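You operate a simulated robot arm through the tools that you are given. There is no shell and no other tool. Be economical: measure what you need, move in short steps, check, and stop when the job is done.

Carry out the task below with a simulated robot arm. There is one attempt and no reset: what you move stays moved.

Task
Press the left zero button three times. Then take the black stopper and put it on the small yellow tray. Then turn the front speed dial to 4. Then take the folded pink masks on the top of the front belt and put it away on the top of the sealer table. Then put the orange scrub brush on the top of the front belt. Then take the middle tray that says "10" from the top of the middle end table and put it on the top of the sealer table. Then fetch the orange block and set it on the long white card. Then put two of the mask wads from the top of the service table on the red cabinet top. The order counts. Set down upright: orange block.

The check looks at the end state, three seconds after you hand in, the way a careful person would. Anything else that was tipped, shoved, dropped, spilled or broken makes it a failure. Lids that push on must go on centred and level and be pressed home; caps that screw on are set level and turned clockwise until they are tight.

Robot
A 5-joint arm with a fingered hand on a trunk, on a base that drives. Base frame: it is fixed to the floor where the robot stands at the start and does not move with it; the origin is under the middle of the robot, x ahead of it, y to its left, z up. Lengths are in cm, angles in rad, forces in N, time in s.
With the tool pointing down near the work surface it reaches from about 10 to 38 cm from the robot's upright axis, wherever it stands. Its first joint turns from -2.007 to 2.007 rad. Places, roughly: black stopper (5x5x3 cm) [-210, -30, 60]; folded pink masks (11x5x2 cm) [-270, -50, 60]; front speed dial [-250, -20, 60]; left zero button [50, 0, 90]; long white card (30x8x1 cm) [-310, -360, 60]; mask wad (6x5x4 cm) [-110, 210, 80]; mask wad (7x5x4 cm) [-70, 220, 80]; middle tray [-125, -275, 75]; orange block (3x5x5 cm) [60, -80, 90]; orange scrub brush (11x6x6 cm) [-170, -50, 60]; red cabinet top [-160, 410, 90]; small yellow tray (10x20x6 cm) [70, -290, 90]; top of the front belt [-300, -40, 60]; top of the sealer table [80, -300, 80]. The tool tilts only in the upright plane through the base axis and itself; it spins freely about its own axis. Payload 2.9 kg.
The tool frame sits at the grasp point between the pads (the TCP): z along the fingers, y along the line on which they close. The tips reach 2.2 cm beyond it. The gripper opens to 12.4 cm. The gripper's body begins 6 cm behind the TCP. The gripper is a hand of 3 fingers: y runs from the thumb to the fingers, the wrist lies at [0, 0, -21.8] in the tool frame.
Orientation is told as [roll, pitch, yaw] about the base's x, y, z axes, in that order, counted from this pose: with the fingers straight down and closing along the base's y, the tool's x points along the base's -x, its y along +y and its z along -z.

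Tools
- The arm moves only by the tool step_arm. Its argument "targets" is a list of rows, each a list of 6 numbers: the shift along the tool's x, y, z in units of 200 mm (1.0 is 200 mm), then the turn, a rotation vector about the tool's x, y, z in units of 60 degrees (1.0 is 60 degrees). In form: [[dx, dy, dz, rx, ry, rz], ...]. A call has 1 to 10 rows; each row is the pose to reach, as a shift and turn from the pose commanded when the call began, along the tool's axes at that moment. A call with a number of a shift or a turn outside -1 to 1 is refused whole. Rows are played at 5 a second. More than 5 cm and 0.15 rad between two rows, and nothing of the call is played. A pose out of reach is approached as far as the arm can. The call stops where the force on the tool passes 40 N (or 10 N more than at its start, if that is more) or the arm is blocked; 0.2 s more then pass. In this call time passes only in rows, and 0.2 s behind the last. The reply holds the time, the measured pose of the TCP, the force on the tool along the base axes, the opening and the grip force, in the units named above and with some noise, with the torque about the TCP (base axes, N m) and any sound that the robot's microphone picked up, and new pictures: "views" is both (left out), scene, wrist or none.
- Cameras (640 x 400 px; columns grow to the right, rows downward): "scene" is now at [1.29, 13.62, 166.73]; the picture's right is [-0.11, -0.99, 0.00], its down [-0.81, 0.09, -0.57] and it looks along [0.57, -0.06, -0.82] (base axes); focal length 260 px, centre (320, 200). "wrist" rides on the gripper at [6.4, -3.7, -7.5] in the tool frame; the picture's right is [0.50, 0.87, 0.00], its down [-0.62, 0.36, -0.70] and it looks along [-0.61, 0.35, 0.71] (tool axes); focal length 230 px, centre (320, 200). There is no depth. A picture from a camera that has moved, and an enlarged one, comes with that camera's place and axes in the base frame and with its lens.
- raise_lower(by): slides the trunk up (or, below 0, down) by that many cm; the arm and the scene camera ride with it, the base frame stays. It gives what a move gives, with no picture.
- drive_base(legs): drives the robot by 1 to 6 legs, each [ahead, left, turn to the left] in cm, cm and rad, along the robot's own axes; the way and the turn of a leg run together, so that a leg with both is an arc; at most 150 cm and 3.142 rad a leg. The arm and the cameras ride along, it lands a little off, and it stops where it bumps. It gives what a move gives, and a new picture of the scene camera.
- move_fingers(finger1, finger2, thumb_bend): sets how far each is bent, from 0 (flat) to 1 (curled in); at 0.3 the hand is open as for a grip, at 0.7 the pads meet at the TCP. One left out holds its place. A second passes; each finger stops where it meets its share of the squeeze, and holds until it gets a number again. It is the only way to open and close the hand. It gives what a move gives, with no picture; readings hold the bend of each and the force on the fingers (four entries, about 0 where the hand has none), thumb and palm.
- aim_head(pan, tilt): turns the head with the scene camera to pan (to the left, within 2.705 rad either way) and tilt (down, from -0.506 to 1.204), counted from straight ahead of the robot. It gives what a move gives, and a new picture of the scene camera.
- enlarge(camera, box): a new picture of the part [left, top, right, bottom] of that camera's present view, enlarged. The clock stands still meanwhile.
- close_job(): hands the job in; it is judged then, once.

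Work in short steps. Places have to be worked out from the pictures, the camera data and where the tool is seen: move nearer, look again, correct. Check each grasp and each placing, and mend what went wrong. You have 483 turns and 360 pictures in all, those below and enlarged ones among them. Open the gripper and draw the arm clear of the work before you hand the job in, unless the task says otherwise; then end with one line.

The tools are called by a JSON object that holds its "op" and its "data". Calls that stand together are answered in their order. step_arm: Moves the arm, as the interface text tells. Its arguments: {"type":"object","properties":{"targets":{"type":"array","items":{"type":"array","items":{"type":"number"}}},"views":{"type":"string","enum":["both","scene","wrist","none"]}},"required":["targets"]} The other tools are called the same way: raise_lower (by) slides the trunk up or down; move_fingers (finger1, finger2, thumb_bend) moves the fingers one by one; drive_base (legs) drives the base; aim_head (pan, tilt) turns the head that bears the scene camera; enlarge (camera, box) takes an enlarged picture of a part of a camera's view; close_job () hands the job in.

At the start:

```text
time_s: 0.0
eef_pos: [33.71, 9.43, 119.14]
tool_rot: [0.0, 0.0, -0.001]
ft_force: [-0.4, -0.1, 0.2]
moment: [-0.01, 0.01, 0.04]
opening: 12.4
finger_force: 0.1
shape: jaw
bend: [0.3, 0.3, 0.3]
finger forces: [0.1, 0.0, 0.0, 0.0, 0.0, 0.1]
trunk travel left (down, up): [-77.5, 21.5]
robot x, y, heading: [-0.05, -0.12, -0.0]
head pan, tilt: [-0.113, 0.962]
```

scene: 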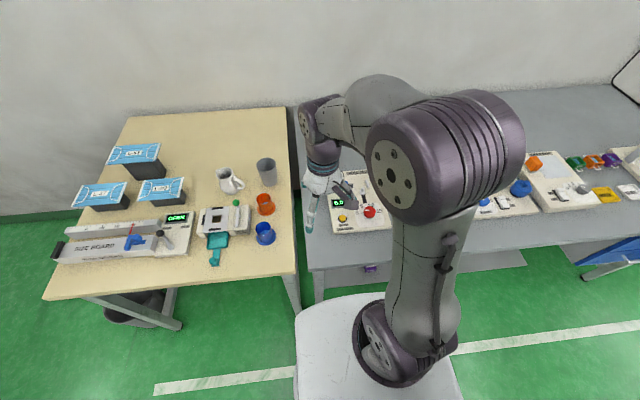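
wrist: 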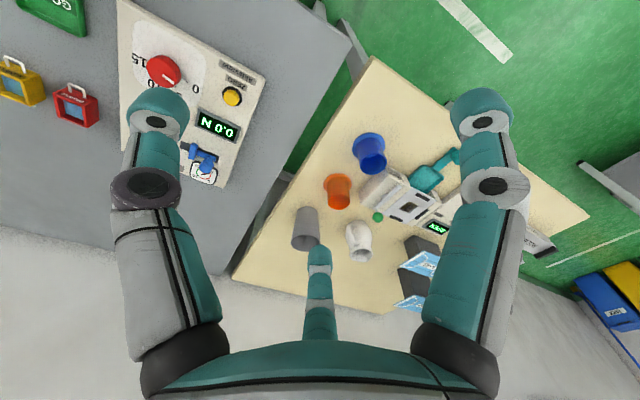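

I'll look more closely at the panels ahead of the robot first.

{"op": "enlarge", "data": {"camera": "scene", "box": [290, 150, 450, 250]}}

{"op": "enlarge", "data": {"camera": "wrist", "box": [0, 0, 320, 200]}}

{"op": "enlarge", "data": {"camera": "scene", "box": [460, 120, 640, 232]}}

```text
4.00 times, centred on (370, 200) of scene
camera zoom: at [1.29, 13.62, 166.73], right [-0.11, -0.99, 0.0], down [-0.81, 0.09, -0.57], along [0.57, -0.06, -0.82], focal length 1042 px, centre (120, 200)
```

zoom: 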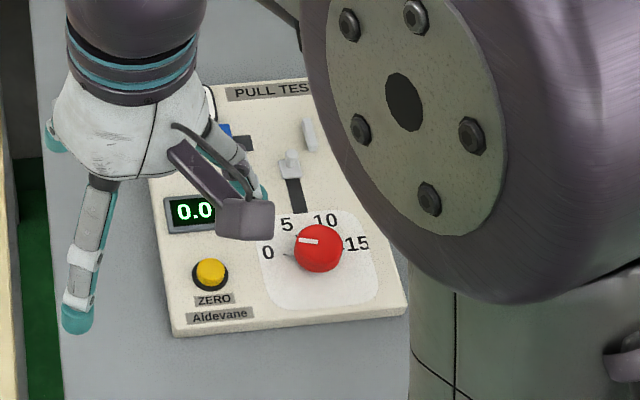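

```text
2.00 times, centred on (160, 100) of wrist
camera zoom: at [27.4, 5.78, 126.61], right [-0.5, 0.87, 0.0], down [0.62, 0.36, 0.7], along [0.61, 0.35, -0.71], focal length 460 px, centre (640, 400)
```

zoom: 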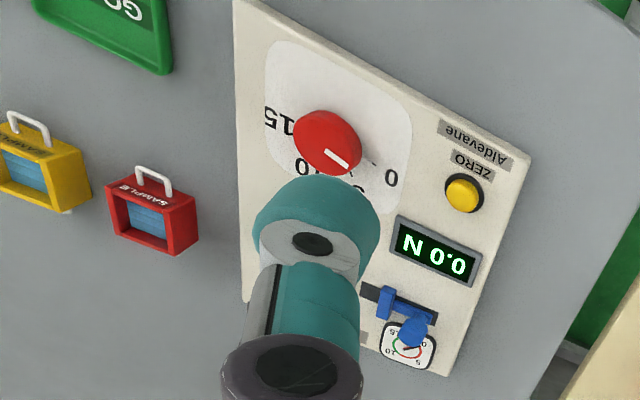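

```text
3.56 times, centred on (550, 176) of scene
camera zoom: at [1.29, 13.62, 166.73], right [-0.11, -0.99, 0.0], down [-0.81, 0.09, -0.57], along [0.57, -0.06, -0.82], focal length 926 px, centre (-498, 285)
```

zoom: 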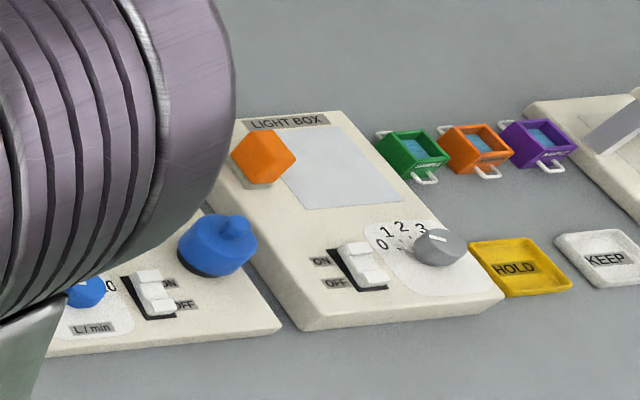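

The yellow ZERO button triangulates to about (45.5, 1, 92), beyond comfortable reach. I'll tilt the head down to check clearance between the base and the table, and close the fingers for pressing.

{"op": "aim_head", "data": {"pan": 0.0, "tilt": 1.2}}

{"op": "move_fingers", "data": {"finger1": 0.7, "finger2": 0.7, "thumb_bend": 0.7}}

```text
time_s: 0.8
eef_pos: [33.82, 9.36, 119.1]
tool_rot: [-0.002, 0.001, 0.0]
ft_force: [0.0, 0.5, 1.3]
moment: [0.0, 0.0, 0.02]
opening: 12.38
finger_force: 0.1
shape: jaw
bend: [0.3, 0.3, 0.3]
finger forces: [0.0, 0.1, 0.0, 0.1, 0.0, 0.0]
trunk travel left (down, up): [-77.5, 21.5]
robot x, y, heading: [-0.05, -0.28, 0.0]
head pan, tilt: [0.0, 1.201]
camera scene: at [-0.27, 14.44, 165.2], right [0.0, -1.0, 0.0], down [-0.93, 0.0, -0.36], along [0.36, 0.0, -0.93], focal length 260 px, centre (320, 200)
```

scene: 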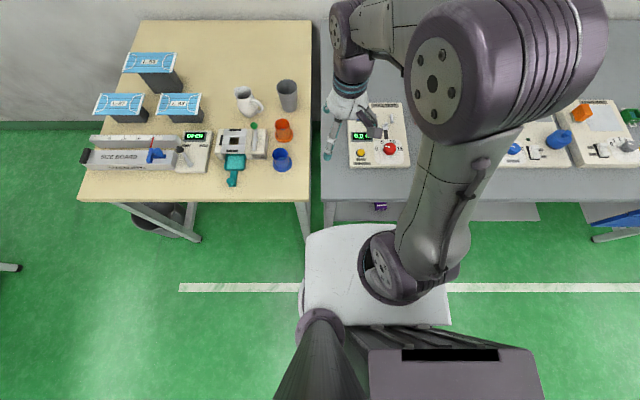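

```text
time_s: 1.8
eef_pos: [33.67, 9.46, 119.23]
tool_rot: [0.0, 0.0, 0.001]
ft_force: [-0.8, -0.4, -0.4]
moment: [-0.01, 0.02, 0.0]
opening: 0.01
finger_force: 0.1
shape: fingers
bend: [0.69, 0.69, 0.7]
finger forces: [0.0, 0.0, 0.0, 0.1, 0.0, 0.1]
trunk travel left (down, up): [-77.5, 21.5]
robot x, y, heading: [0.27, 0.26, 0.004]
head pan, tilt: [0.0, 1.201]
```

The base plate front looks clear of the table edge or passes under it. I'll drive a short 6 cm ahead and see.

{"op": "drive_base", "data": {"legs": [[6, 0, 0]]}}

```text
time_s: 2.7
eef_pos: [39.66, 9.42, 119.22]
tool_rot: [-0.002, 0.0, 0.002]
ft_force: [-1.1, 0.1, -0.2]
moment: [-0.03, 0.01, -0.04]
opening: 0.0
finger_force: 0.1
shape: fingers
bend: [0.69, 0.69, 0.7]
finger forces: [0.1, 0.1, 0.1, 0.1, 0.0, 0.0]
trunk travel left (down, up): [-77.5, 21.5]
robot x, y, heading: [5.6, -0.53, -0.003]
head pan, tilt: [0.0, 1.201]
camera scene: at [5.53, 14.43, 165.19], right [0.0, -1.0, 0.0], down [-0.93, 0.0, -0.36], along [0.36, 0.0, -0.93], focal length 260 px, centre (320, 200)
```

scene: 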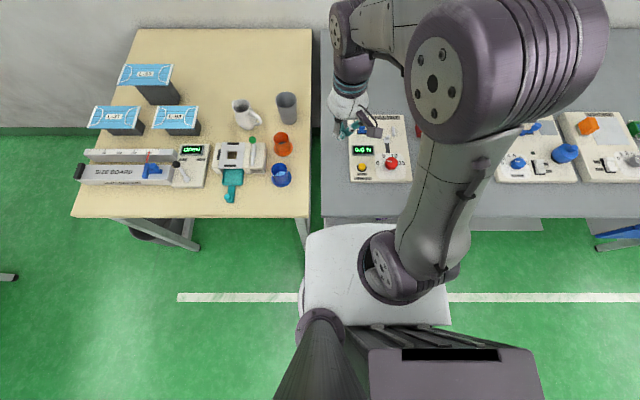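

No bump; I'll drive another 4 cm ahead so the button is within reach.

{"op": "drive_base", "data": {"legs": [[4, 0, 0]]}}

{"op": "step_arm", "data": {"targets": [[0, -0.1, 0, 0, 0, 0], [0, -0.22, 0.1, 0, 0, 0], [0, -0.42, 0.2, 0, 0, 0], [0, -0.42, 0.4, 0, 0, 0]]}}

```text
time_s: 3.6
eef_pos: [43.38, 9.34, 119.07]
tool_rot: [0.0, 0.0, -0.002]
ft_force: [-0.4, 0.2, 0.9]
moment: [0.0, 0.01, -0.01]
opening: 0.0
finger_force: 0.0
shape: fingers
bend: [0.69, 0.69, 0.7]
finger forces: [0.0, 0.1, 0.0, 0.0, 0.2, 0.0]
trunk travel left (down, up): [-77.5, 21.5]
robot x, y, heading: [9.57, -0.15, -0.003]
head pan, tilt: [0.0, 1.201]
camera scene: at [9.36, 14.4, 165.19], right [0.0, -1.0, 0.0], down [-0.93, 0.0, -0.36], along [0.36, 0.0, -0.93], focal length 260 px, centre (320, 200)
```

scene: 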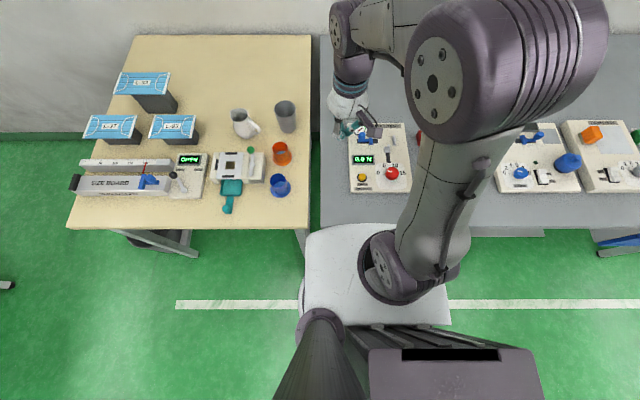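

```text
time_s: 4.6
eef_pos: [43.21, 0.88, 111.03]
tool_rot: [0.0, -0.001, -0.002]
ft_force: [0.6, -0.2, 0.5]
moment: [-0.01, -0.02, 0.03]
opening: 0.0
finger_force: 0.1
shape: fingers
bend: [0.69, 0.69, 0.7]
finger forces: [0.1, 0.1, 0.1, 0.1, 0.0, 0.0]
trunk travel left (down, up): [-77.5, 21.5]
robot x, y, heading: [9.87, -0.15, -0.0]
head pan, tilt: [0.0, 1.201]
camera scene: at [9.51, 14.45, 165.18], right [0.0, -1.0, 0.0], down [-0.93, 0.0, -0.36], along [0.36, 0.0, -0.93], focal length 260 px, centre (320, 200)
camera wrist: at [36.84, -2.76, 118.46], right [-0.5, 0.87, 0.0], down [0.62, 0.36, 0.7], along [0.61, 0.35, -0.71], focal length 230 px, centre (320, 200)
```

scene: 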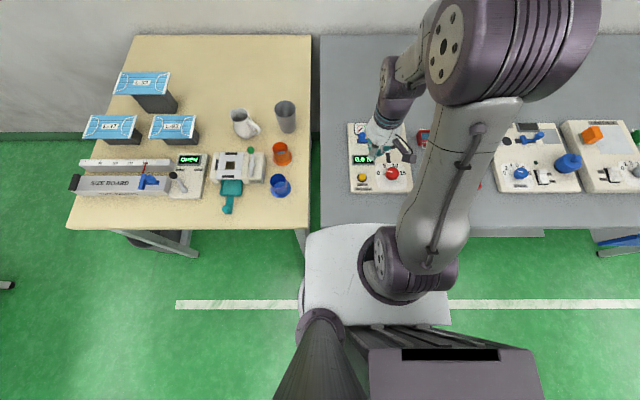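
wrist: 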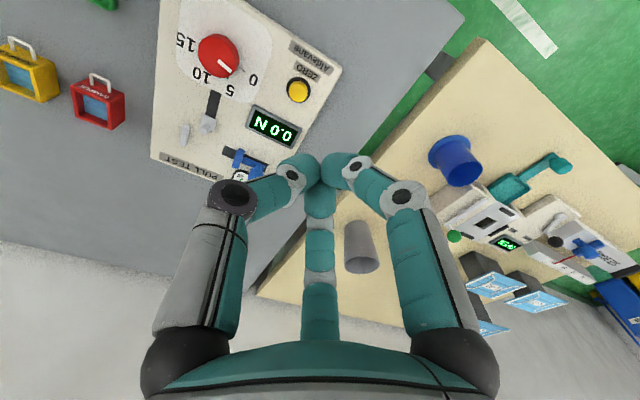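

Two views put the button near (47.6, 0.2, 87). I'll move above it and descend to about 4 cm above.

{"op": "step_arm", "data": {"targets": [[-0.1, -0.03, 0.2, 0, 0, 0], [-0.21, -0.03, 0.4, 0, 0, 0], [-0.21, -0.03, 0.6, 0, 0, 0], [-0.21, -0.03, 0.8, 0, 0, 0], [-0.21, -0.03, 0.85, 0, 0, 0]]}}

{"op": "enlarge", "data": {"camera": "wrist", "box": [160, 0, 480, 200]}}

```text
time_s: 5.8
eef_pos: [47.69, 0.02, 94.1]
tool_rot: [0.0, 0.0, -0.003]
ft_force: [0.6, 1.2, -0.2]
moment: [0.01, 0.01, -0.01]
opening: 0.01
finger_force: 0.0
shape: fingers
bend: [0.69, 0.69, 0.7]
finger forces: [0.0, 0.0, 0.1, 0.1, 0.0, 0.0]
trunk travel left (down, up): [-77.5, 21.5]
robot x, y, heading: [9.52, -0.52, -0.001]
head pan, tilt: [0.0, 1.201]
camera scene: at [9.27, 14.34, 165.19], right [0.0, -1.0, 0.0], down [-0.93, 0.0, -0.36], along [0.36, 0.0, -0.93], focal length 260 px, centre (320, 200)
camera wrist: at [41.2, -3.57, 101.48], right [-0.5, 0.87, 0.0], down [0.62, 0.35, 0.7], along [0.61, 0.35, -0.71], focal length 230 px, centre (320, 200)
```

scene: 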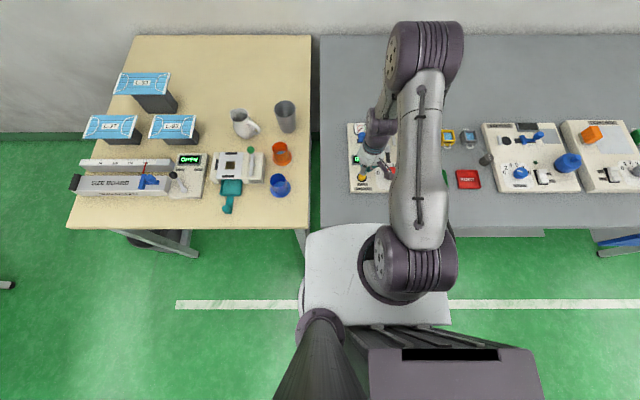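
wrist: 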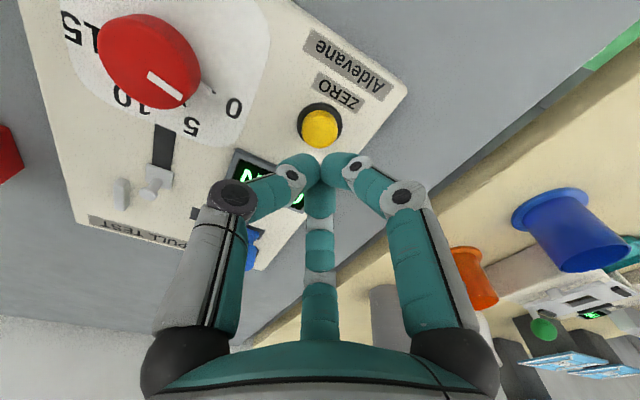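

```text
2.00 times, centred on (320, 100) of wrist
camera zoom: at [41.2, -3.57, 101.48], right [-0.5, 0.87, 0.0], down [0.62, 0.35, 0.7], along [0.61, 0.35, -0.71], focal length 460 px, centre (320, 400)
```

zoom: 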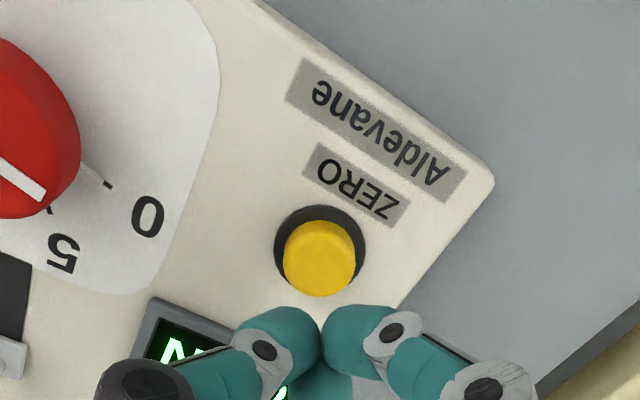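

Button dead below the fingertips. I'll press slowly down and watch force/sound.

{"op": "step_arm", "data": {"targets": [[0, 0, 0.1, 0, 0, 0], [0, 0, 0.18, 0, 0, 0], [0, 0, 0.22, 0, 0, 0], [0, 0, 0.24, 0, 0, 0], [0, 0, 0.26, 0, 0, 0]], "views": "none"}}

```text
time_s: 7.0
eef_pos: [47.51, 0.12, 89.0]
tool_rot: [-0.002, -0.002, -0.001]
ft_force: [0.6, -0.4, 3.4]
moment: [0.01, 0.01, 0.02]
opening: 0.0
finger_force: 2.7
shape: fingers
bend: [0.7, 0.7, 0.7]
finger forces: [1.6, 3.2, 0.0, 0.0, 0.0, 0.0]
trunk travel left (down, up): [-77.5, 21.5]
robot x, y, heading: [9.3, 0.09, -0.005]
head pan, tilt: [0.0, 1.201]
heard: click
```

A click was heard: press 1. I'll back off 2 cm and make sure it released, then press again.

{"op": "step_arm", "data": {"targets": [[0, 0, -0.05, 0, 0, 0], [0, 0, -0.1, 0, 0, 0], [0, 0, -0.1, 0, 0, 0]], "views": "wrist"}}

{"op": "step_arm", "data": {"targets": [[0, 0, 0.05, 0, 0, 0], [0, 0, 0.08, 0, 0, 0], [0, 0, 0.09, 0, 0, 0], [0, 0, 0.1, 0, 0, 0]], "views": "none"}}

```text
time_s: 7.8
eef_pos: [47.55, 0.35, 90.87]
tool_rot: [0.001, 0.002, -0.003]
ft_force: [-0.2, 0.4, -0.6]
moment: [-0.02, -0.01, 0.03]
opening: 0.0
finger_force: 0.1
shape: fingers
bend: [0.7, 0.7, 0.7]
finger forces: [0.0, 0.0, 0.0, 0.1, 0.1, 0.0]
trunk travel left (down, up): [-77.5, 21.5]
robot x, y, heading: [9.64, -0.17, -0.003]
head pan, tilt: [0.0, 1.201]
camera wrist: at [41.18, -3.33, 98.4], right [-0.5, 0.87, 0.0], down [0.62, 0.35, 0.7], along [0.61, 0.35, -0.71], focal length 230 px, centre (320, 200)
```

wrist: 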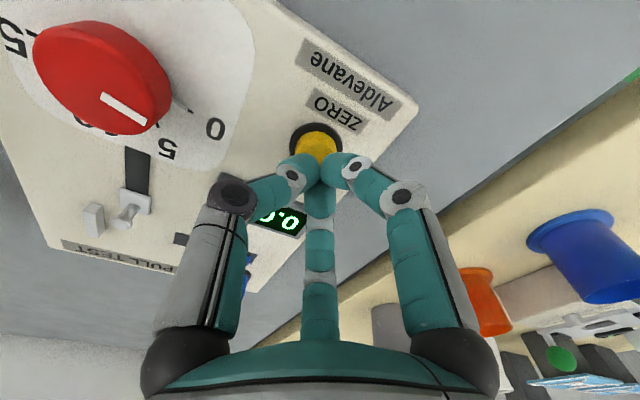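

```text
time_s: 8.8
eef_pos: [47.59, 0.33, 88.94]
tool_rot: [0.001, -0.002, -0.002]
ft_force: [-0.6, -0.4, 4.1]
moment: [-0.03, -0.02, 0.01]
opening: 0.0
finger_force: 3.4
shape: fingers
bend: [0.7, 0.7, 0.7]
finger forces: [1.8, 2.6, 0.0, 0.0, 2.2, 0.0]
trunk travel left (down, up): [-77.5, 21.5]
robot x, y, heading: [9.93, -0.2, 0.003]
head pan, tilt: [0.0, 1.201]
heard: click
```

Second click. Back off and press the third time.

{"op": "step_arm", "data": {"targets": [[0, 0, -0.05, 0, 0, 0], [0, 0, -0.1, 0, 0, 0], [0, 0, -0.1, 0, 0, 0]], "views": "none"}}

{"op": "step_arm", "data": {"targets": [[0, 0, 0.05, 0, 0, 0], [0, 0, 0.08, 0, 0, 0], [0, 0, 0.09, 0, 0, 0], [0, 0, 0.1, 0, 0, 0]], "views": "none"}}

```text
time_s: 9.6
eef_pos: [47.61, 0.12, 91.09]
tool_rot: [0.0, -0.001, -0.001]
ft_force: [-0.2, 0.2, 0.4]
moment: [0.0, -0.01, 0.0]
opening: 0.0
finger_force: 0.0
shape: fingers
bend: [0.7, 0.7, 0.7]
finger forces: [0.1, 0.1, 0.0, 0.0, 0.1, 0.1]
trunk travel left (down, up): [-77.5, 21.5]
robot x, y, heading: [9.87, -0.0, -0.002]
head pan, tilt: [0.0, 1.201]
```

```text
time_s: 10.6
eef_pos: [47.48, 0.19, 88.96]
tool_rot: [0.0, -0.002, -0.002]
ft_force: [0.5, 2.3, 6.1]
moment: [0.06, -0.02, 0.01]
opening: 0.0
finger_force: 4.0
shape: fingers
bend: [0.7, 0.7, 0.7]
finger forces: [2.5, 4.0, 0.0, 0.0, 2.2, 0.0]
trunk travel left (down, up): [-77.5, 21.5]
robot x, y, heading: [9.15, -0.11, -0.001]
head pan, tilt: [0.0, 1.201]
heard: click
```

Three clicks heard. Raising the arm clear and pulling back.

{"op": "step_arm", "data": {"targets": [[0, 0, -0.2, 0, 0, 0], [0, 0, -0.4, 0, 0, 0], [0, 0, -0.6, 0, 0, 0], [0.1, 0, -0.8, 0, 0, 0], [0.2, 0, -1.0, 0, 0, 0], [0.4, 0, -1.0, 0, 0, 0], [0.6, 0, -1.0, 0, 0, 0]], "views": "wrist"}}

{"op": "aim_head", "data": {"pan": -1.2, "tilt": 0.6}}

{"op": "aim_head", "data": {"pan": -2.2, "tilt": 0.5}}

{"op": "aim_head", "data": {"pan": 2.6, "tilt": 0.4}}

{"op": "aim_head", "data": {"pan": 1.6, "tilt": 0.4}}

```text
time_s: 12.2
eef_pos: [36.39, 0.01, 108.8]
tool_rot: [-0.002, 0.004, -0.002]
ft_force: [-0.4, -0.2, -0.7]
moment: [0.03, 0.03, -0.02]
opening: 0.0
finger_force: 0.1
shape: fingers
bend: [0.7, 0.7, 0.7]
finger forces: [0.0, 0.1, 0.0, 0.0, 0.1, 0.1]
out of reach, approached as far as the arm can: row 7
trunk travel left (down, up): [-77.5, 21.5]
robot x, y, heading: [9.6, -0.31, 0.001]
head pan, tilt: [0.0, 1.201]
camera wrist: at [30.08, -3.58, 116.22], right [-0.5, 0.87, 0.0], down [0.62, 0.36, 0.7], along [0.61, 0.35, -0.71], focal length 230 px, centre (320, 200)
```

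wrist: 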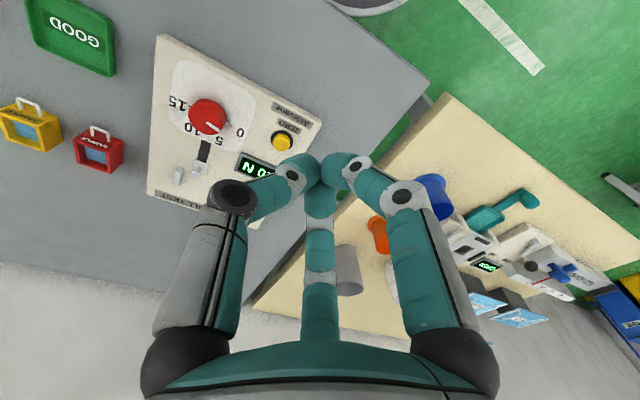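

```text
time_s: 13.6
eef_pos: [36.65, 0.08, 108.75]
tool_rot: [0.0, 0.002, -0.002]
ft_force: [0.4, -0.3, 0.1]
moment: [0.0, -0.01, 0.01]
opening: 0.02
finger_force: 0.1
shape: fingers
bend: [0.7, 0.7, 0.7]
finger forces: [0.1, 0.1, 0.0, 0.0, 0.0, 0.1]
trunk travel left (down, up): [-77.5, 21.5]
robot x, y, heading: [9.44, -0.33, -0.005]
head pan, tilt: [-1.201, 0.6]
camera scene: at [6.93, 6.11, 169.65], right [-0.93, -0.36, 0.0], down [-0.2, 0.53, -0.82], along [0.3, -0.77, -0.57], focal length 260 px, centre (320, 200)
```

scene: 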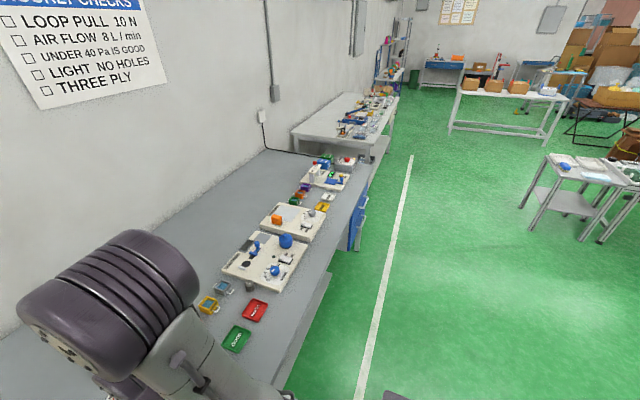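

```text
time_s: 14.9
eef_pos: [36.6, 0.04, 108.7]
tool_rot: [0.003, 0.002, -0.002]
ft_force: [1.1, -1.0, -0.2]
moment: [0.0, -0.01, 0.01]
opening: 0.0
finger_force: 0.0
shape: fingers
bend: [0.7, 0.7, 0.7]
finger forces: [0.0, 0.0, 0.0, 0.0, 0.1, 0.1]
trunk travel left (down, up): [-77.5, 21.5]
robot x, y, heading: [9.48, -0.18, -0.001]
head pan, tilt: [-2.201, 0.499]
camera scene: at [-1.62, 7.01, 170.56], right [-0.81, 0.59, 0.0], down [0.28, 0.39, -0.88], along [-0.52, -0.71, -0.48], focal length 260 px, centre (320, 200)
```

scene: 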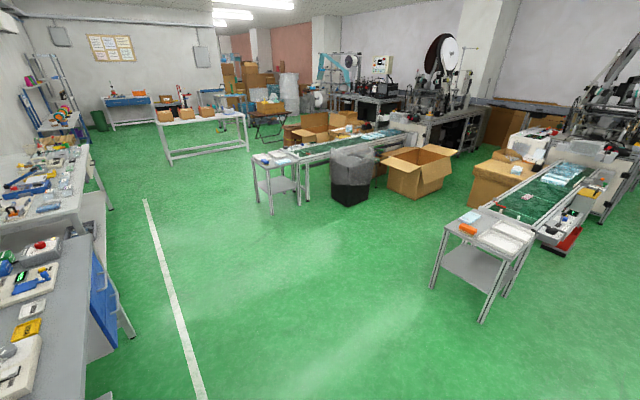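

```text
time_s: 18.7
eef_pos: [36.62, -0.06, 108.69]
tool_rot: [0.0, 0.002, -0.002]
ft_force: [0.2, 0.3, -0.2]
moment: [-0.01, 0.01, -0.03]
opening: 0.0
finger_force: 0.0
shape: fingers
bend: [0.7, 0.7, 0.7]
finger forces: [0.0, 0.0, 0.0, 0.1, 0.0, 0.0]
trunk travel left (down, up): [-77.5, 21.5]
robot x, y, heading: [9.69, -0.12, 0.001]
head pan, tilt: [2.601, 0.4]
camera scene: at [-4.18, 19.15, 171.47], right [0.52, 0.86, 0.0], down [0.33, -0.2, -0.92], along [-0.79, 0.48, -0.39], focal length 260 px, centre (320, 200)
```

scene: 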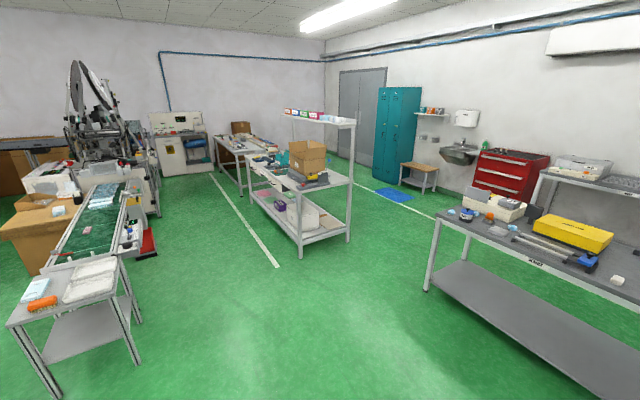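

```text
time_s: 19.9
eef_pos: [36.73, 0.13, 108.73]
tool_rot: [-0.002, 0.001, -0.002]
ft_force: [-0.9, 0.8, -0.8]
moment: [0.01, 0.01, 0.01]
opening: 0.0
finger_force: 0.0
shape: fingers
bend: [0.7, 0.7, 0.7]
finger forces: [0.0, 0.0, 0.1, 0.1, 0.0, 0.1]
trunk travel left (down, up): [-77.5, 21.5]
robot x, y, heading: [9.81, -0.04, -0.001]
head pan, tilt: [1.6, 0.4]
camera scene: at [3.49, 23.62, 171.47], right [1.0, 0.03, 0.0], down [0.01, -0.39, -0.92], along [-0.03, 0.92, -0.39], focal length 260 px, centre (320, 200)
```

scene: 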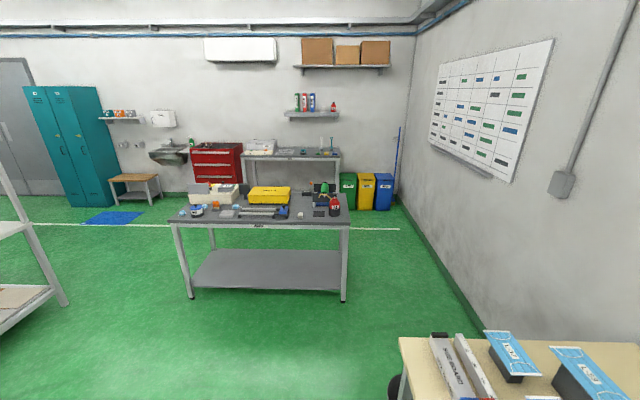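

Surveying the room, the front belt and its end table are behind me. Zooming there to find the stopper, masks, dial and brush.

{"op": "aim_head", "data": {"pan": -2.7, "tilt": 0.45}}

{"op": "enlarge", "data": {"camera": "scene", "box": [240, 120, 560, 320]}}

```text
time_s: 23.4
eef_pos: [36.65, -0.01, 108.7]
tool_rot: [0.0, 0.003, -0.002]
ft_force: [0.2, 0.1, -0.1]
moment: [-0.02, -0.01, -0.01]
opening: 0.02
finger_force: 0.1
shape: fingers
bend: [0.7, 0.7, 0.7]
finger forces: [0.0, 0.0, 0.1, 0.1, 0.0, 0.0]
trunk travel left (down, up): [-77.5, 21.5]
robot x, y, heading: [9.65, -0.37, -0.001]
head pan, tilt: [-2.7, 0.45]
camera scene: at [-4.57, 10.44, 171.01], right [-0.43, 0.91, 0.0], down [0.39, 0.19, -0.9], along [-0.81, -0.38, -0.44], focal length 260 px, centre (320, 200)
```

scene: 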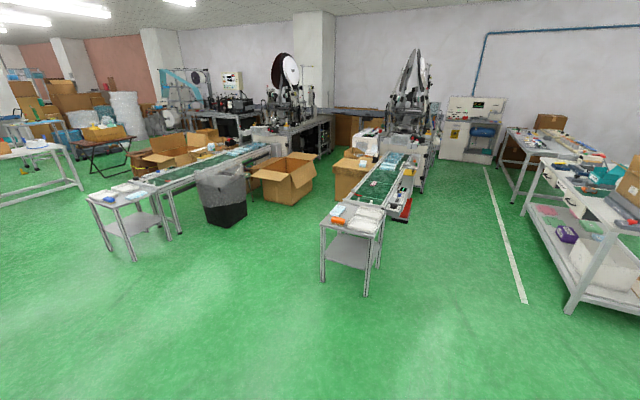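

```text
2.00 times, centred on (400, 220) of scene
camera zoom: at [-4.57, 10.44, 171.01], right [-0.43, 0.91, 0.0], down [0.39, 0.19, -0.9], along [-0.81, -0.38, -0.44], focal length 521 px, centre (160, 160)
```

zoom: 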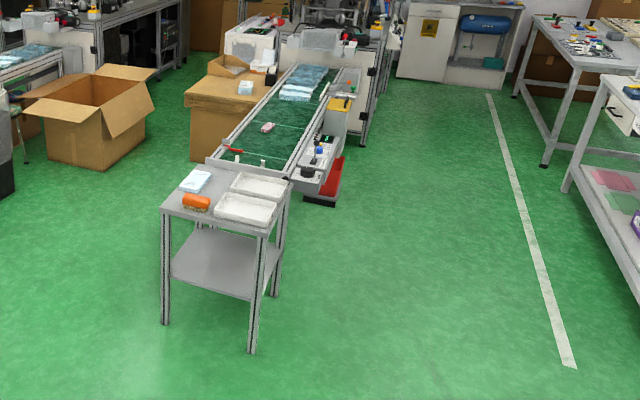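

The panel beside the belt (dial, stopper) is on the belt's +y side near (-235,-16). I'll back off diagonally and turn to face −y.

{"op": "drive_base", "data": {"legs": [[-100, 50, 0], [0, 0, -1.571]]}}

{"op": "aim_head", "data": {"pan": -0.7, "tilt": 0.7}}

```text
time_s: 33.0
eef_pos: [-89.08, 26.9, 108.77]
tool_rot: [-0.001, 0.003, -1.588]
ft_force: [-0.5, 0.3, -0.3]
moment: [0.01, 0.0, -0.01]
opening: 0.01
finger_force: 0.0
shape: fingers
bend: [0.7, 0.7, 0.7]
finger forces: [0.1, 0.0, 0.0, 0.1, 0.0, 0.0]
trunk travel left (down, up): [-77.5, 21.5]
robot x, y, heading: [-89.32, 53.71, -1.587]
head pan, tilt: [-2.7, 0.45]
camera scene: at [-78.03, 67.92, 171.01], right [0.91, 0.41, 0.0], down [0.18, -0.4, -0.9], along [-0.37, 0.82, -0.44], focal length 260 px, centre (320, 200)
```

scene: 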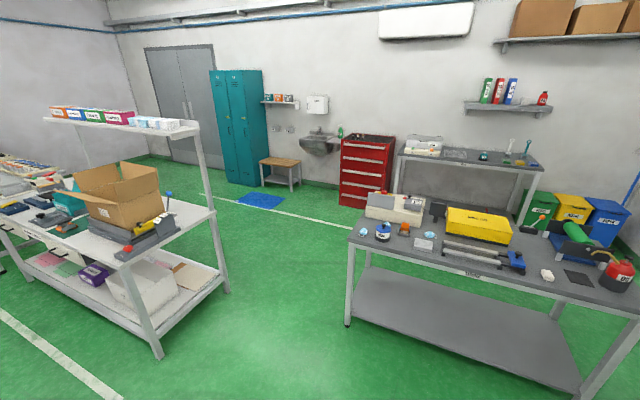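

```text
time_s: 34.9
eef_pos: [-89.17, 26.94, 108.74]
tool_rot: [-0.001, 0.004, -1.587]
ft_force: [0.2, -0.3, -0.4]
moment: [-0.01, 0.03, 0.01]
opening: 0.0
finger_force: 0.2
shape: fingers
bend: [0.7, 0.7, 0.7]
finger forces: [0.1, 0.0, 0.0, 0.0, 0.0, 0.1]
trunk travel left (down, up): [-77.5, 21.5]
robot x, y, heading: [-88.96, 54.14, -1.589]
head pan, tilt: [-0.7, 0.7]
camera scene: at [-79.83, 53.15, 168.79], right [-0.75, 0.66, 0.0], down [0.42, 0.49, -0.77], along [-0.5, -0.58, -0.64], focal length 260 px, centre (320, 200)
```

scene: 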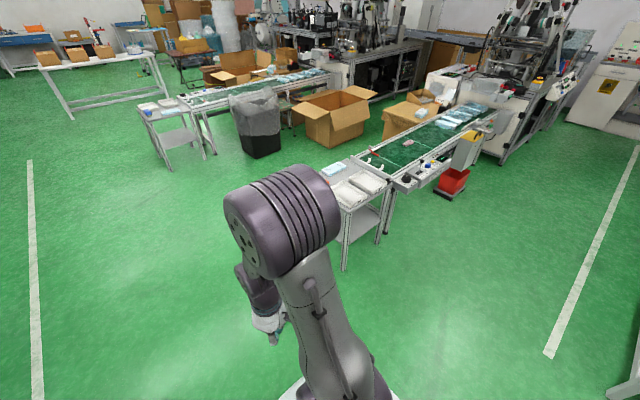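

Now slide right (−x) 110 cm alongside the belt, then look.

{"op": "drive_base", "data": {"legs": [[0, -110, 0.016]]}}

{"op": "aim_head", "data": {"pan": -0.4, "tilt": 0.8}}

{"op": "enlarge", "data": {"camera": "scene", "box": [240, 80, 560, 280]}}

```text
time_s: 40.6
eef_pos: [-199.54, 28.15, 108.73]
tool_rot: [0.001, 0.0, -1.576]
ft_force: [0.1, 0.8, 0.1]
moment: [0.01, 0.02, 0.03]
opening: 0.01
finger_force: 0.0
shape: fingers
bend: [0.7, 0.7, 0.7]
finger forces: [0.0, 0.0, 0.0, 0.1, 0.1, 0.2]
trunk travel left (down, up): [-77.5, 21.5]
robot x, y, heading: [-199.85, 55.24, -1.575]
head pan, tilt: [-0.7, 0.7]
camera scene: at [-190.58, 54.44, 168.79], right [-0.76, 0.65, 0.0], down [0.42, 0.49, -0.76], along [-0.5, -0.58, -0.64], focal length 260 px, centre (320, 200)
```

scene: 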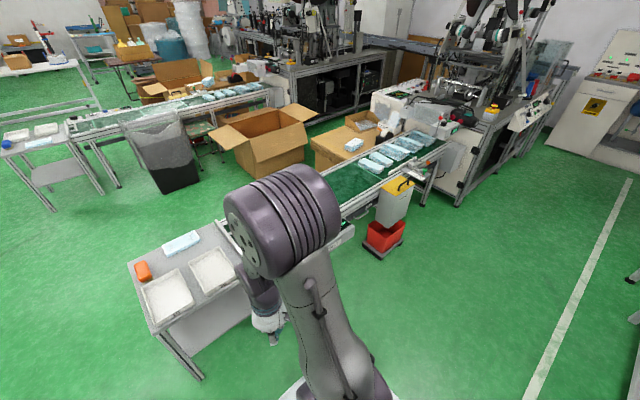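

```text
time_s: 41.4
eef_pos: [-199.62, 28.07, 108.66]
tool_rot: [-0.001, 0.002, -1.577]
ft_force: [-0.2, 0.0, -0.7]
moment: [-0.01, 0.0, -0.02]
opening: 0.0
finger_force: 0.0
shape: fingers
bend: [0.7, 0.7, 0.7]
finger forces: [0.1, 0.0, 0.0, 0.0, 0.0, 0.1]
trunk travel left (down, up): [-77.5, 21.5]
robot x, y, heading: [-199.75, 55.4, -1.573]
head pan, tilt: [-0.4, 0.799]
camera scene: at [-188.24, 53.5, 167.97], right [-0.92, 0.39, 0.0], down [0.28, 0.66, -0.7], along [-0.27, -0.64, -0.72], focal length 260 px, centre (320, 200)
```

scene: 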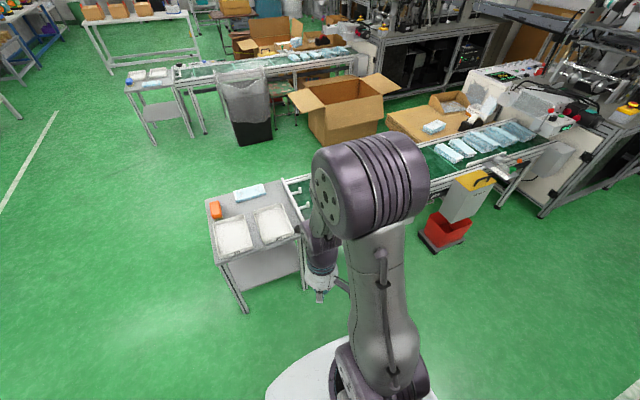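

```text
2.00 times, centred on (400, 180) of scene
camera zoom: at [-188.24, 53.5, 167.97], right [-0.92, 0.39, 0.0], down [0.28, 0.66, -0.7], along [-0.27, -0.64, -0.72], focal length 521 px, centre (160, 240)
```

zoom: 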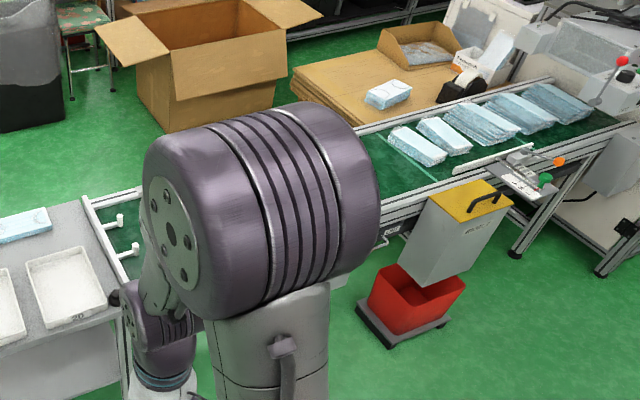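

The elbow blocks the view of the panel. I'll swing the arm to my right and look again.

{"op": "step_arm", "data": {"targets": [[0.02, -0.235, 0, 0, 0, 0], [0.08, -0.46, 0, 0, 0, 0], [0.18, -0.675, 0, 0, 0, 0], [0.315, -0.87, 0, 0, 0, 0], [0.48, -1.0, 0, 0, 0, 0]], "views": "scene"}}

{"op": "enlarge", "data": {"camera": "scene", "box": [200, 120, 480, 295]}}

```text
time_s: 42.6
eef_pos: [-219.6, 37.22, 108.68]
tool_rot: [0.001, 0.0, -1.575]
ft_force: [0.3, -0.5, -0.2]
moment: [0.0, -0.02, 0.02]
opening: 0.0
finger_force: 0.2
shape: fingers
bend: [0.7, 0.7, 0.7]
finger forces: [0.0, 0.0, 0.0, 0.1, 0.0, 0.0]
trunk travel left (down, up): [-77.5, 21.5]
robot x, y, heading: [-199.78, 55.17, -1.576]
head pan, tilt: [-0.4, 0.799]
camera scene: at [-188.33, 53.64, 167.97], right [-0.92, 0.39, 0.0], down [0.28, 0.66, -0.7], along [-0.27, -0.64, -0.72], focal length 260 px, centre (320, 200)
```

scene: 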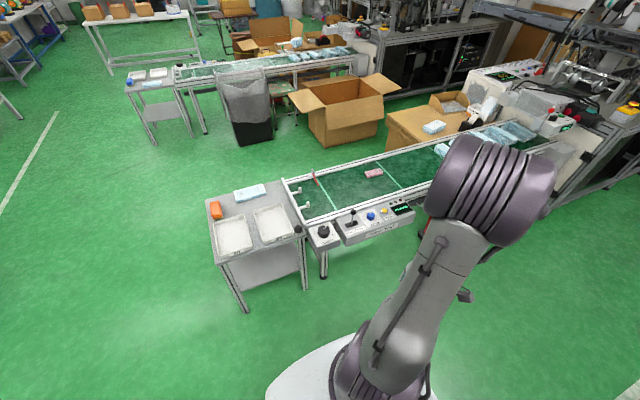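

```text
2.29 times, centred on (340, 208) of scene
camera zoom: at [-188.33, 53.64, 167.97], right [-0.92, 0.39, 0.0], down [0.28, 0.66, -0.7], along [-0.27, -0.64, -0.72], focal length 595 px, centre (274, 183)
```

zoom: 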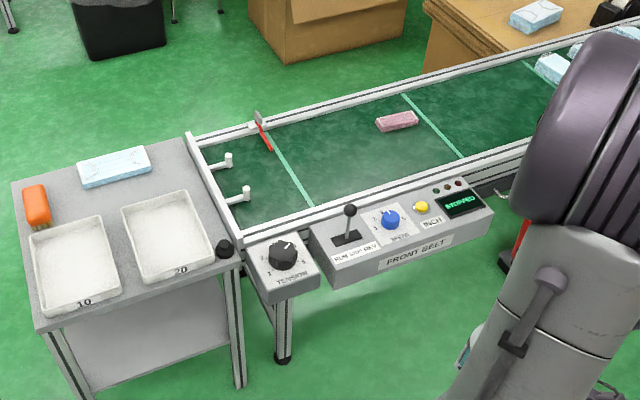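

Clear view now: black stopper at the end-table corner (~(-210,-26,63)), blue SPEED knob on the FRONT BELT panel, pink masks on the belt. I'll drive closer so the stopper is straight ahead within reach.

{"op": "drive_base", "data": {"legs": [[30, -10, 0.0]]}}

{"op": "drive_base", "data": {"legs": [[10, 0, 0.0]]}}

{"op": "raise_lower", "data": {"by": -22}}

{"op": "aim_head", "data": {"pan": 0, "tilt": 1.0}}

```text
time_s: 44.7
eef_pos: [-229.85, 6.67, 108.58]
tool_rot: [0.0, 0.001, -1.582]
ft_force: [-0.1, -0.6, -0.7]
moment: [0.01, -0.01, 0.03]
opening: 0.02
finger_force: 0.1
shape: fingers
bend: [0.7, 0.7, 0.7]
finger forces: [0.1, 0.0, 0.0, 0.0, 0.0, 0.0]
trunk travel left (down, up): [-77.5, 21.5]
robot x, y, heading: [-209.57, 24.52, -1.583]
head pan, tilt: [-0.4, 0.799]
camera scene: at [-198.33, 22.86, 167.97], right [-0.92, 0.4, 0.0], down [0.29, 0.66, -0.7], along [-0.28, -0.64, -0.72], focal length 260 px, centre (320, 200)
```

scene: 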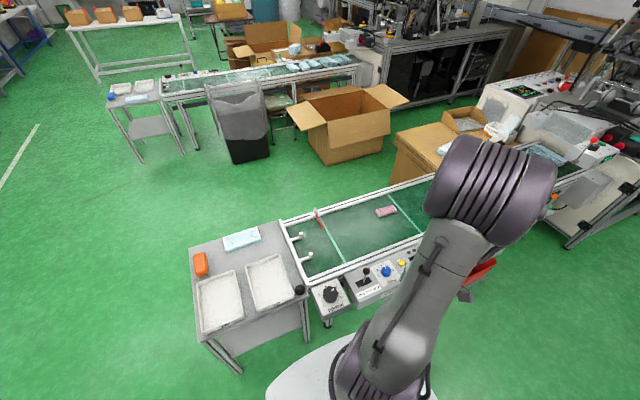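

```text
time_s: 45.9
eef_pos: [-229.75, -3.4, 108.67]
tool_rot: [-0.002, 0.0, -1.579]
ft_force: [-0.3, 0.0, 0.7]
moment: [0.0, 0.01, 0.04]
opening: 0.01
finger_force: 0.1
shape: fingers
bend: [0.7, 0.7, 0.7]
finger forces: [0.0, 0.0, 0.1, 0.0, 0.0, 0.1]
trunk travel left (down, up): [-77.5, 21.5]
robot x, y, heading: [-209.97, 13.99, -1.587]
head pan, tilt: [-0.4, 0.799]
camera scene: at [-198.43, 12.81, 167.97], right [-0.92, 0.4, 0.0], down [0.28, 0.66, -0.7], along [-0.28, -0.64, -0.72], focal length 260 px, centre (320, 200)
```

scene: 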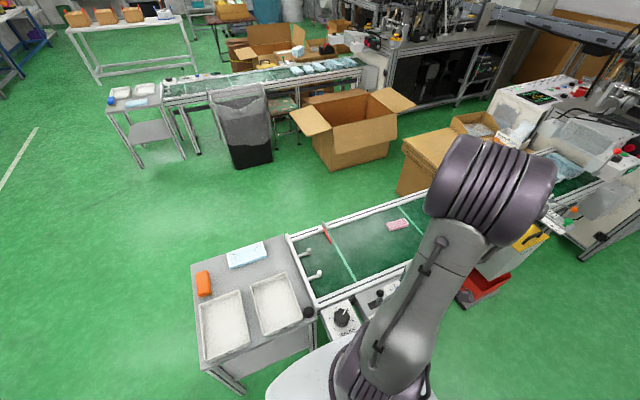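

```text
time_s: 48.2
eef_pos: [-229.82, -3.41, 86.66]
tool_rot: [0.001, -0.001, -1.58]
ft_force: [0.2, -0.6, 0.1]
moment: [-0.02, 0.03, -0.01]
opening: 0.0
finger_force: 0.1
shape: fingers
bend: [0.7, 0.7, 0.7]
finger forces: [0.0, 0.1, 0.0, 0.0, 0.0, 0.1]
trunk travel left (down, up): [-55.5, 43.5]
robot x, y, heading: [-210.18, 14.44, -1.576]
head pan, tilt: [-0.4, 0.799]
```

```text
time_s: 49.1
eef_pos: [-229.86, -3.52, 86.6]
tool_rot: [0.0, 0.0, -1.58]
ft_force: [0.3, 0.4, -0.9]
moment: [0.01, 0.01, 0.01]
opening: 0.01
finger_force: 0.1
shape: fingers
bend: [0.7, 0.7, 0.7]
finger forces: [0.1, 0.0, 0.1, 0.0, 0.1, 0.0]
trunk travel left (down, up): [-55.5, 43.5]
robot x, y, heading: [-209.76, 14.32, -1.578]
head pan, tilt: [0.0, 1.0]
camera scene: at [-195.29, 13.3, 144.46], right [-1.0, 0.01, 0.0], down [0.01, 0.84, -0.54], along [-0.01, -0.54, -0.84], focal length 260 px, centre (320, 200)
```

scene: 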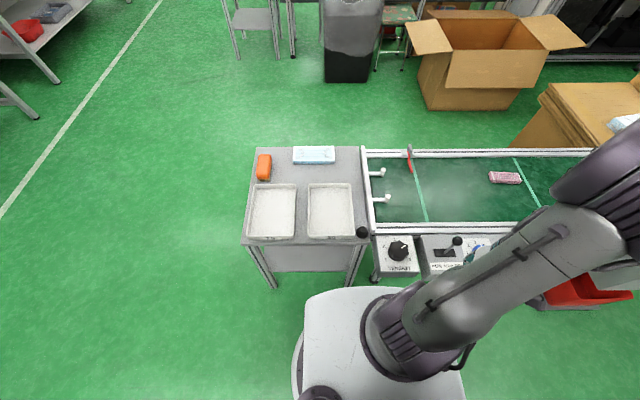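

Zooming on the stopper and its surroundings.

{"op": "enlarge", "data": {"camera": "scene", "box": [320, 195, 416, 255]}}

```text
6.67 times, centred on (368, 225) of scene
camera zoom: at [-195.29, 13.3, 144.46], right [-1.0, 0.01, 0.0], down [0.01, 0.84, -0.54], along [-0.01, -0.54, -0.84], focal length 1736 px, centre (0, 33)
```

zoom: 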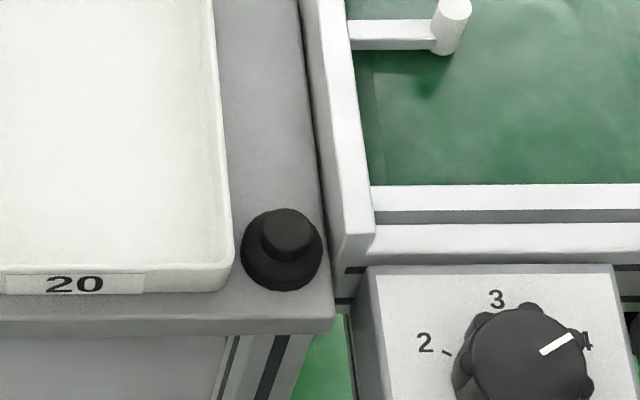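

The stopper is a stepped disc with a narrow upper knob, close between tray and belt rail; I'll grip the knob with one finger on the tray side and none facing the rail. Nudge 3 cm nearer, set the finger opening to ~4.5 cm, and swing over.

{"op": "drive_base", "data": {"legs": [[3.5, -1, 0.0]]}}

{"op": "move_fingers", "data": {"finger1": 0.55, "finger2": 0.55, "thumb_bend": 0.55}}

{"op": "step_arm", "data": {"targets": [[-0.14, 0.13, 0, 0, 0, 0.125], [-0.28, 0.26, 0, 0, 0, 0.25], [-0.42, 0.4, 0, 0, 0, 0.375], [-0.55, 0.55, 0, 0, 0, 0.5], [-0.68, 0.7, 0, 0, 0, 0.625], [-0.8, 0.82, 0, 0, 0, 0.75], [-0.9, 0.9, 0, 0, 0, 0.875], [-0.94, 0.93, 0.1, 0, 0, 1.0]]}}

```text
time_s: 49.9
eef_pos: [-231.02, -6.82, 86.54]
tool_rot: [0.004, 0.002, -1.579]
ft_force: [-0.1, 0.1, -0.2]
moment: [0.03, -0.01, 0.01]
opening: 0.0
finger_force: 0.1
shape: fingers
bend: [0.7, 0.7, 0.7]
finger forces: [0.1, 0.0, 0.0, 0.1, 0.0, 0.0]
trunk travel left (down, up): [-55.5, 43.5]
robot x, y, heading: [-210.9, 11.24, -1.578]
head pan, tilt: [0.0, 1.0]
camera scene: at [-196.36, 9.7, 144.46], right [-1.0, 0.01, 0.0], down [0.01, 0.84, -0.54], along [0.0, -0.54, -0.84], focal length 260 px, centre (320, 200)
```

scene: 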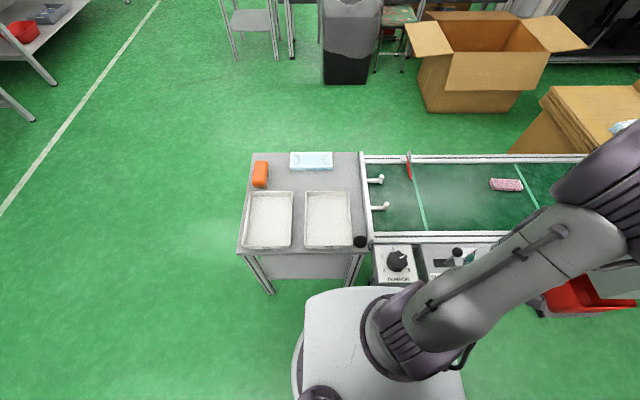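

```text
time_s: 50.9
eef_pos: [-230.74, -6.71, 86.7]
tool_rot: [0.001, 0.0, -1.58]
ft_force: [-0.8, 0.3, 0.5]
moment: [-0.02, 0.01, -0.02]
opening: 3.54
finger_force: 0.0
shape: fingers
bend: [0.55, 0.55, 0.55]
finger forces: [0.0, 0.0, 0.0, 0.1, 0.0, 0.1]
trunk travel left (down, up): [-55.5, 43.5]
robot x, y, heading: [-210.62, 11.16, -1.58]
head pan, tilt: [0.0, 1.0]
```

```text
time_s: 52.7
eef_pos: [-212.29, -25.68, 84.74]
tool_rot: [0.0, -0.001, -2.629]
ft_force: [0.1, 0.4, 0.2]
moment: [0.0, 0.02, 0.0]
opening: 3.54
finger_force: 0.0
shape: fingers
bend: [0.55, 0.55, 0.55]
finger forces: [0.0, 0.0, 0.0, 0.1, 0.0, 0.1]
trunk travel left (down, up): [-55.5, 43.5]
robot x, y, heading: [-210.85, 10.89, -1.581]
head pan, tilt: [0.0, 1.0]
camera scene: at [-196.29, 9.82, 144.45], right [-1.0, 0.01, 0.0], down [0.01, 0.84, -0.54], along [-0.01, -0.54, -0.84], focal length 260 px, centre (320, 200)
camera wrist: at [-208.52, -19.25, 92.32], right [0.86, -0.51, 0.0], down [-0.36, -0.61, 0.7], along [-0.36, -0.6, -0.71], focal length 230 px, centre (320, 200)
```

scene: 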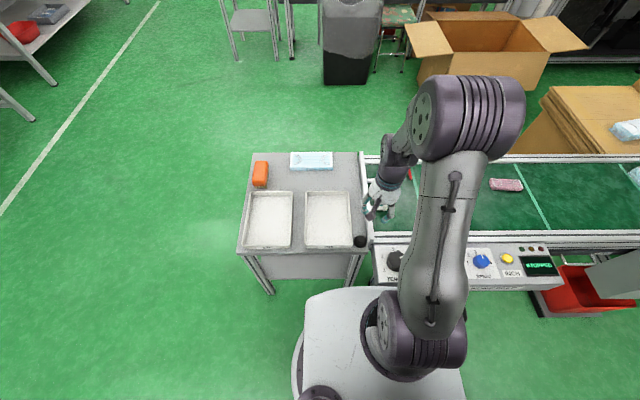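
wrist: 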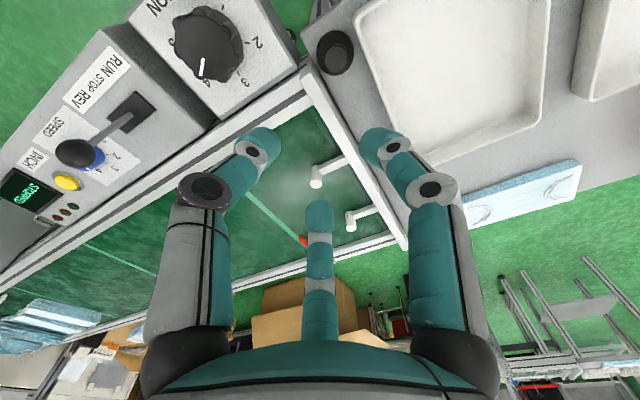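

Wrist view and scene agree on stopper at about (-210.6,-26). Shift over it and descend to z≈74.

{"op": "step_arm", "data": {"targets": [[0.04, 0.03, 0.15, 0, 0, 0], [0.067, 0.055, 0.35, 0, 0, 0], [0.067, 0.055, 0.53, 0, 0, 0]]}}

```text
time_s: 53.5
eef_pos: [-210.45, -26.17, 74.18]
tool_rot: [0.0, -0.001, -2.629]
ft_force: [0.8, 0.8, -0.2]
moment: [-0.02, -0.01, 0.03]
opening: 3.56
finger_force: 0.0
shape: fingers
bend: [0.55, 0.55, 0.55]
finger forces: [0.0, 0.0, 0.0, 0.1, 0.0, 0.0]
trunk travel left (down, up): [-55.5, 43.5]
robot x, y, heading: [-210.81, 11.07, -1.58]
head pan, tilt: [0.0, 1.0]
camera scene: at [-196.31, 9.8, 144.46], right [-1.0, 0.01, 0.0], down [0.01, 0.84, -0.54], along [-0.01, -0.54, -0.84], focal length 260 px, centre (320, 200)
camera wrist: at [-206.67, -19.7, 81.58], right [0.86, -0.51, 0.0], down [-0.36, -0.61, 0.7], along [-0.36, -0.6, -0.71], focal length 230 px, centre (320, 200)
```

scene: 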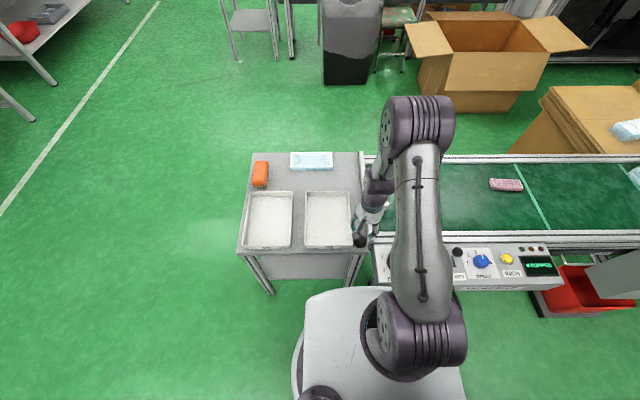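
wrist: 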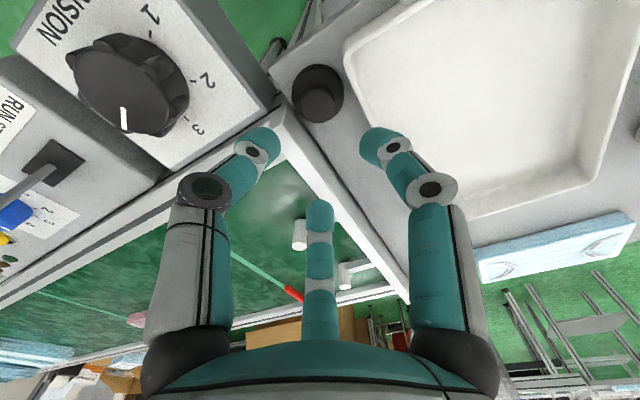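

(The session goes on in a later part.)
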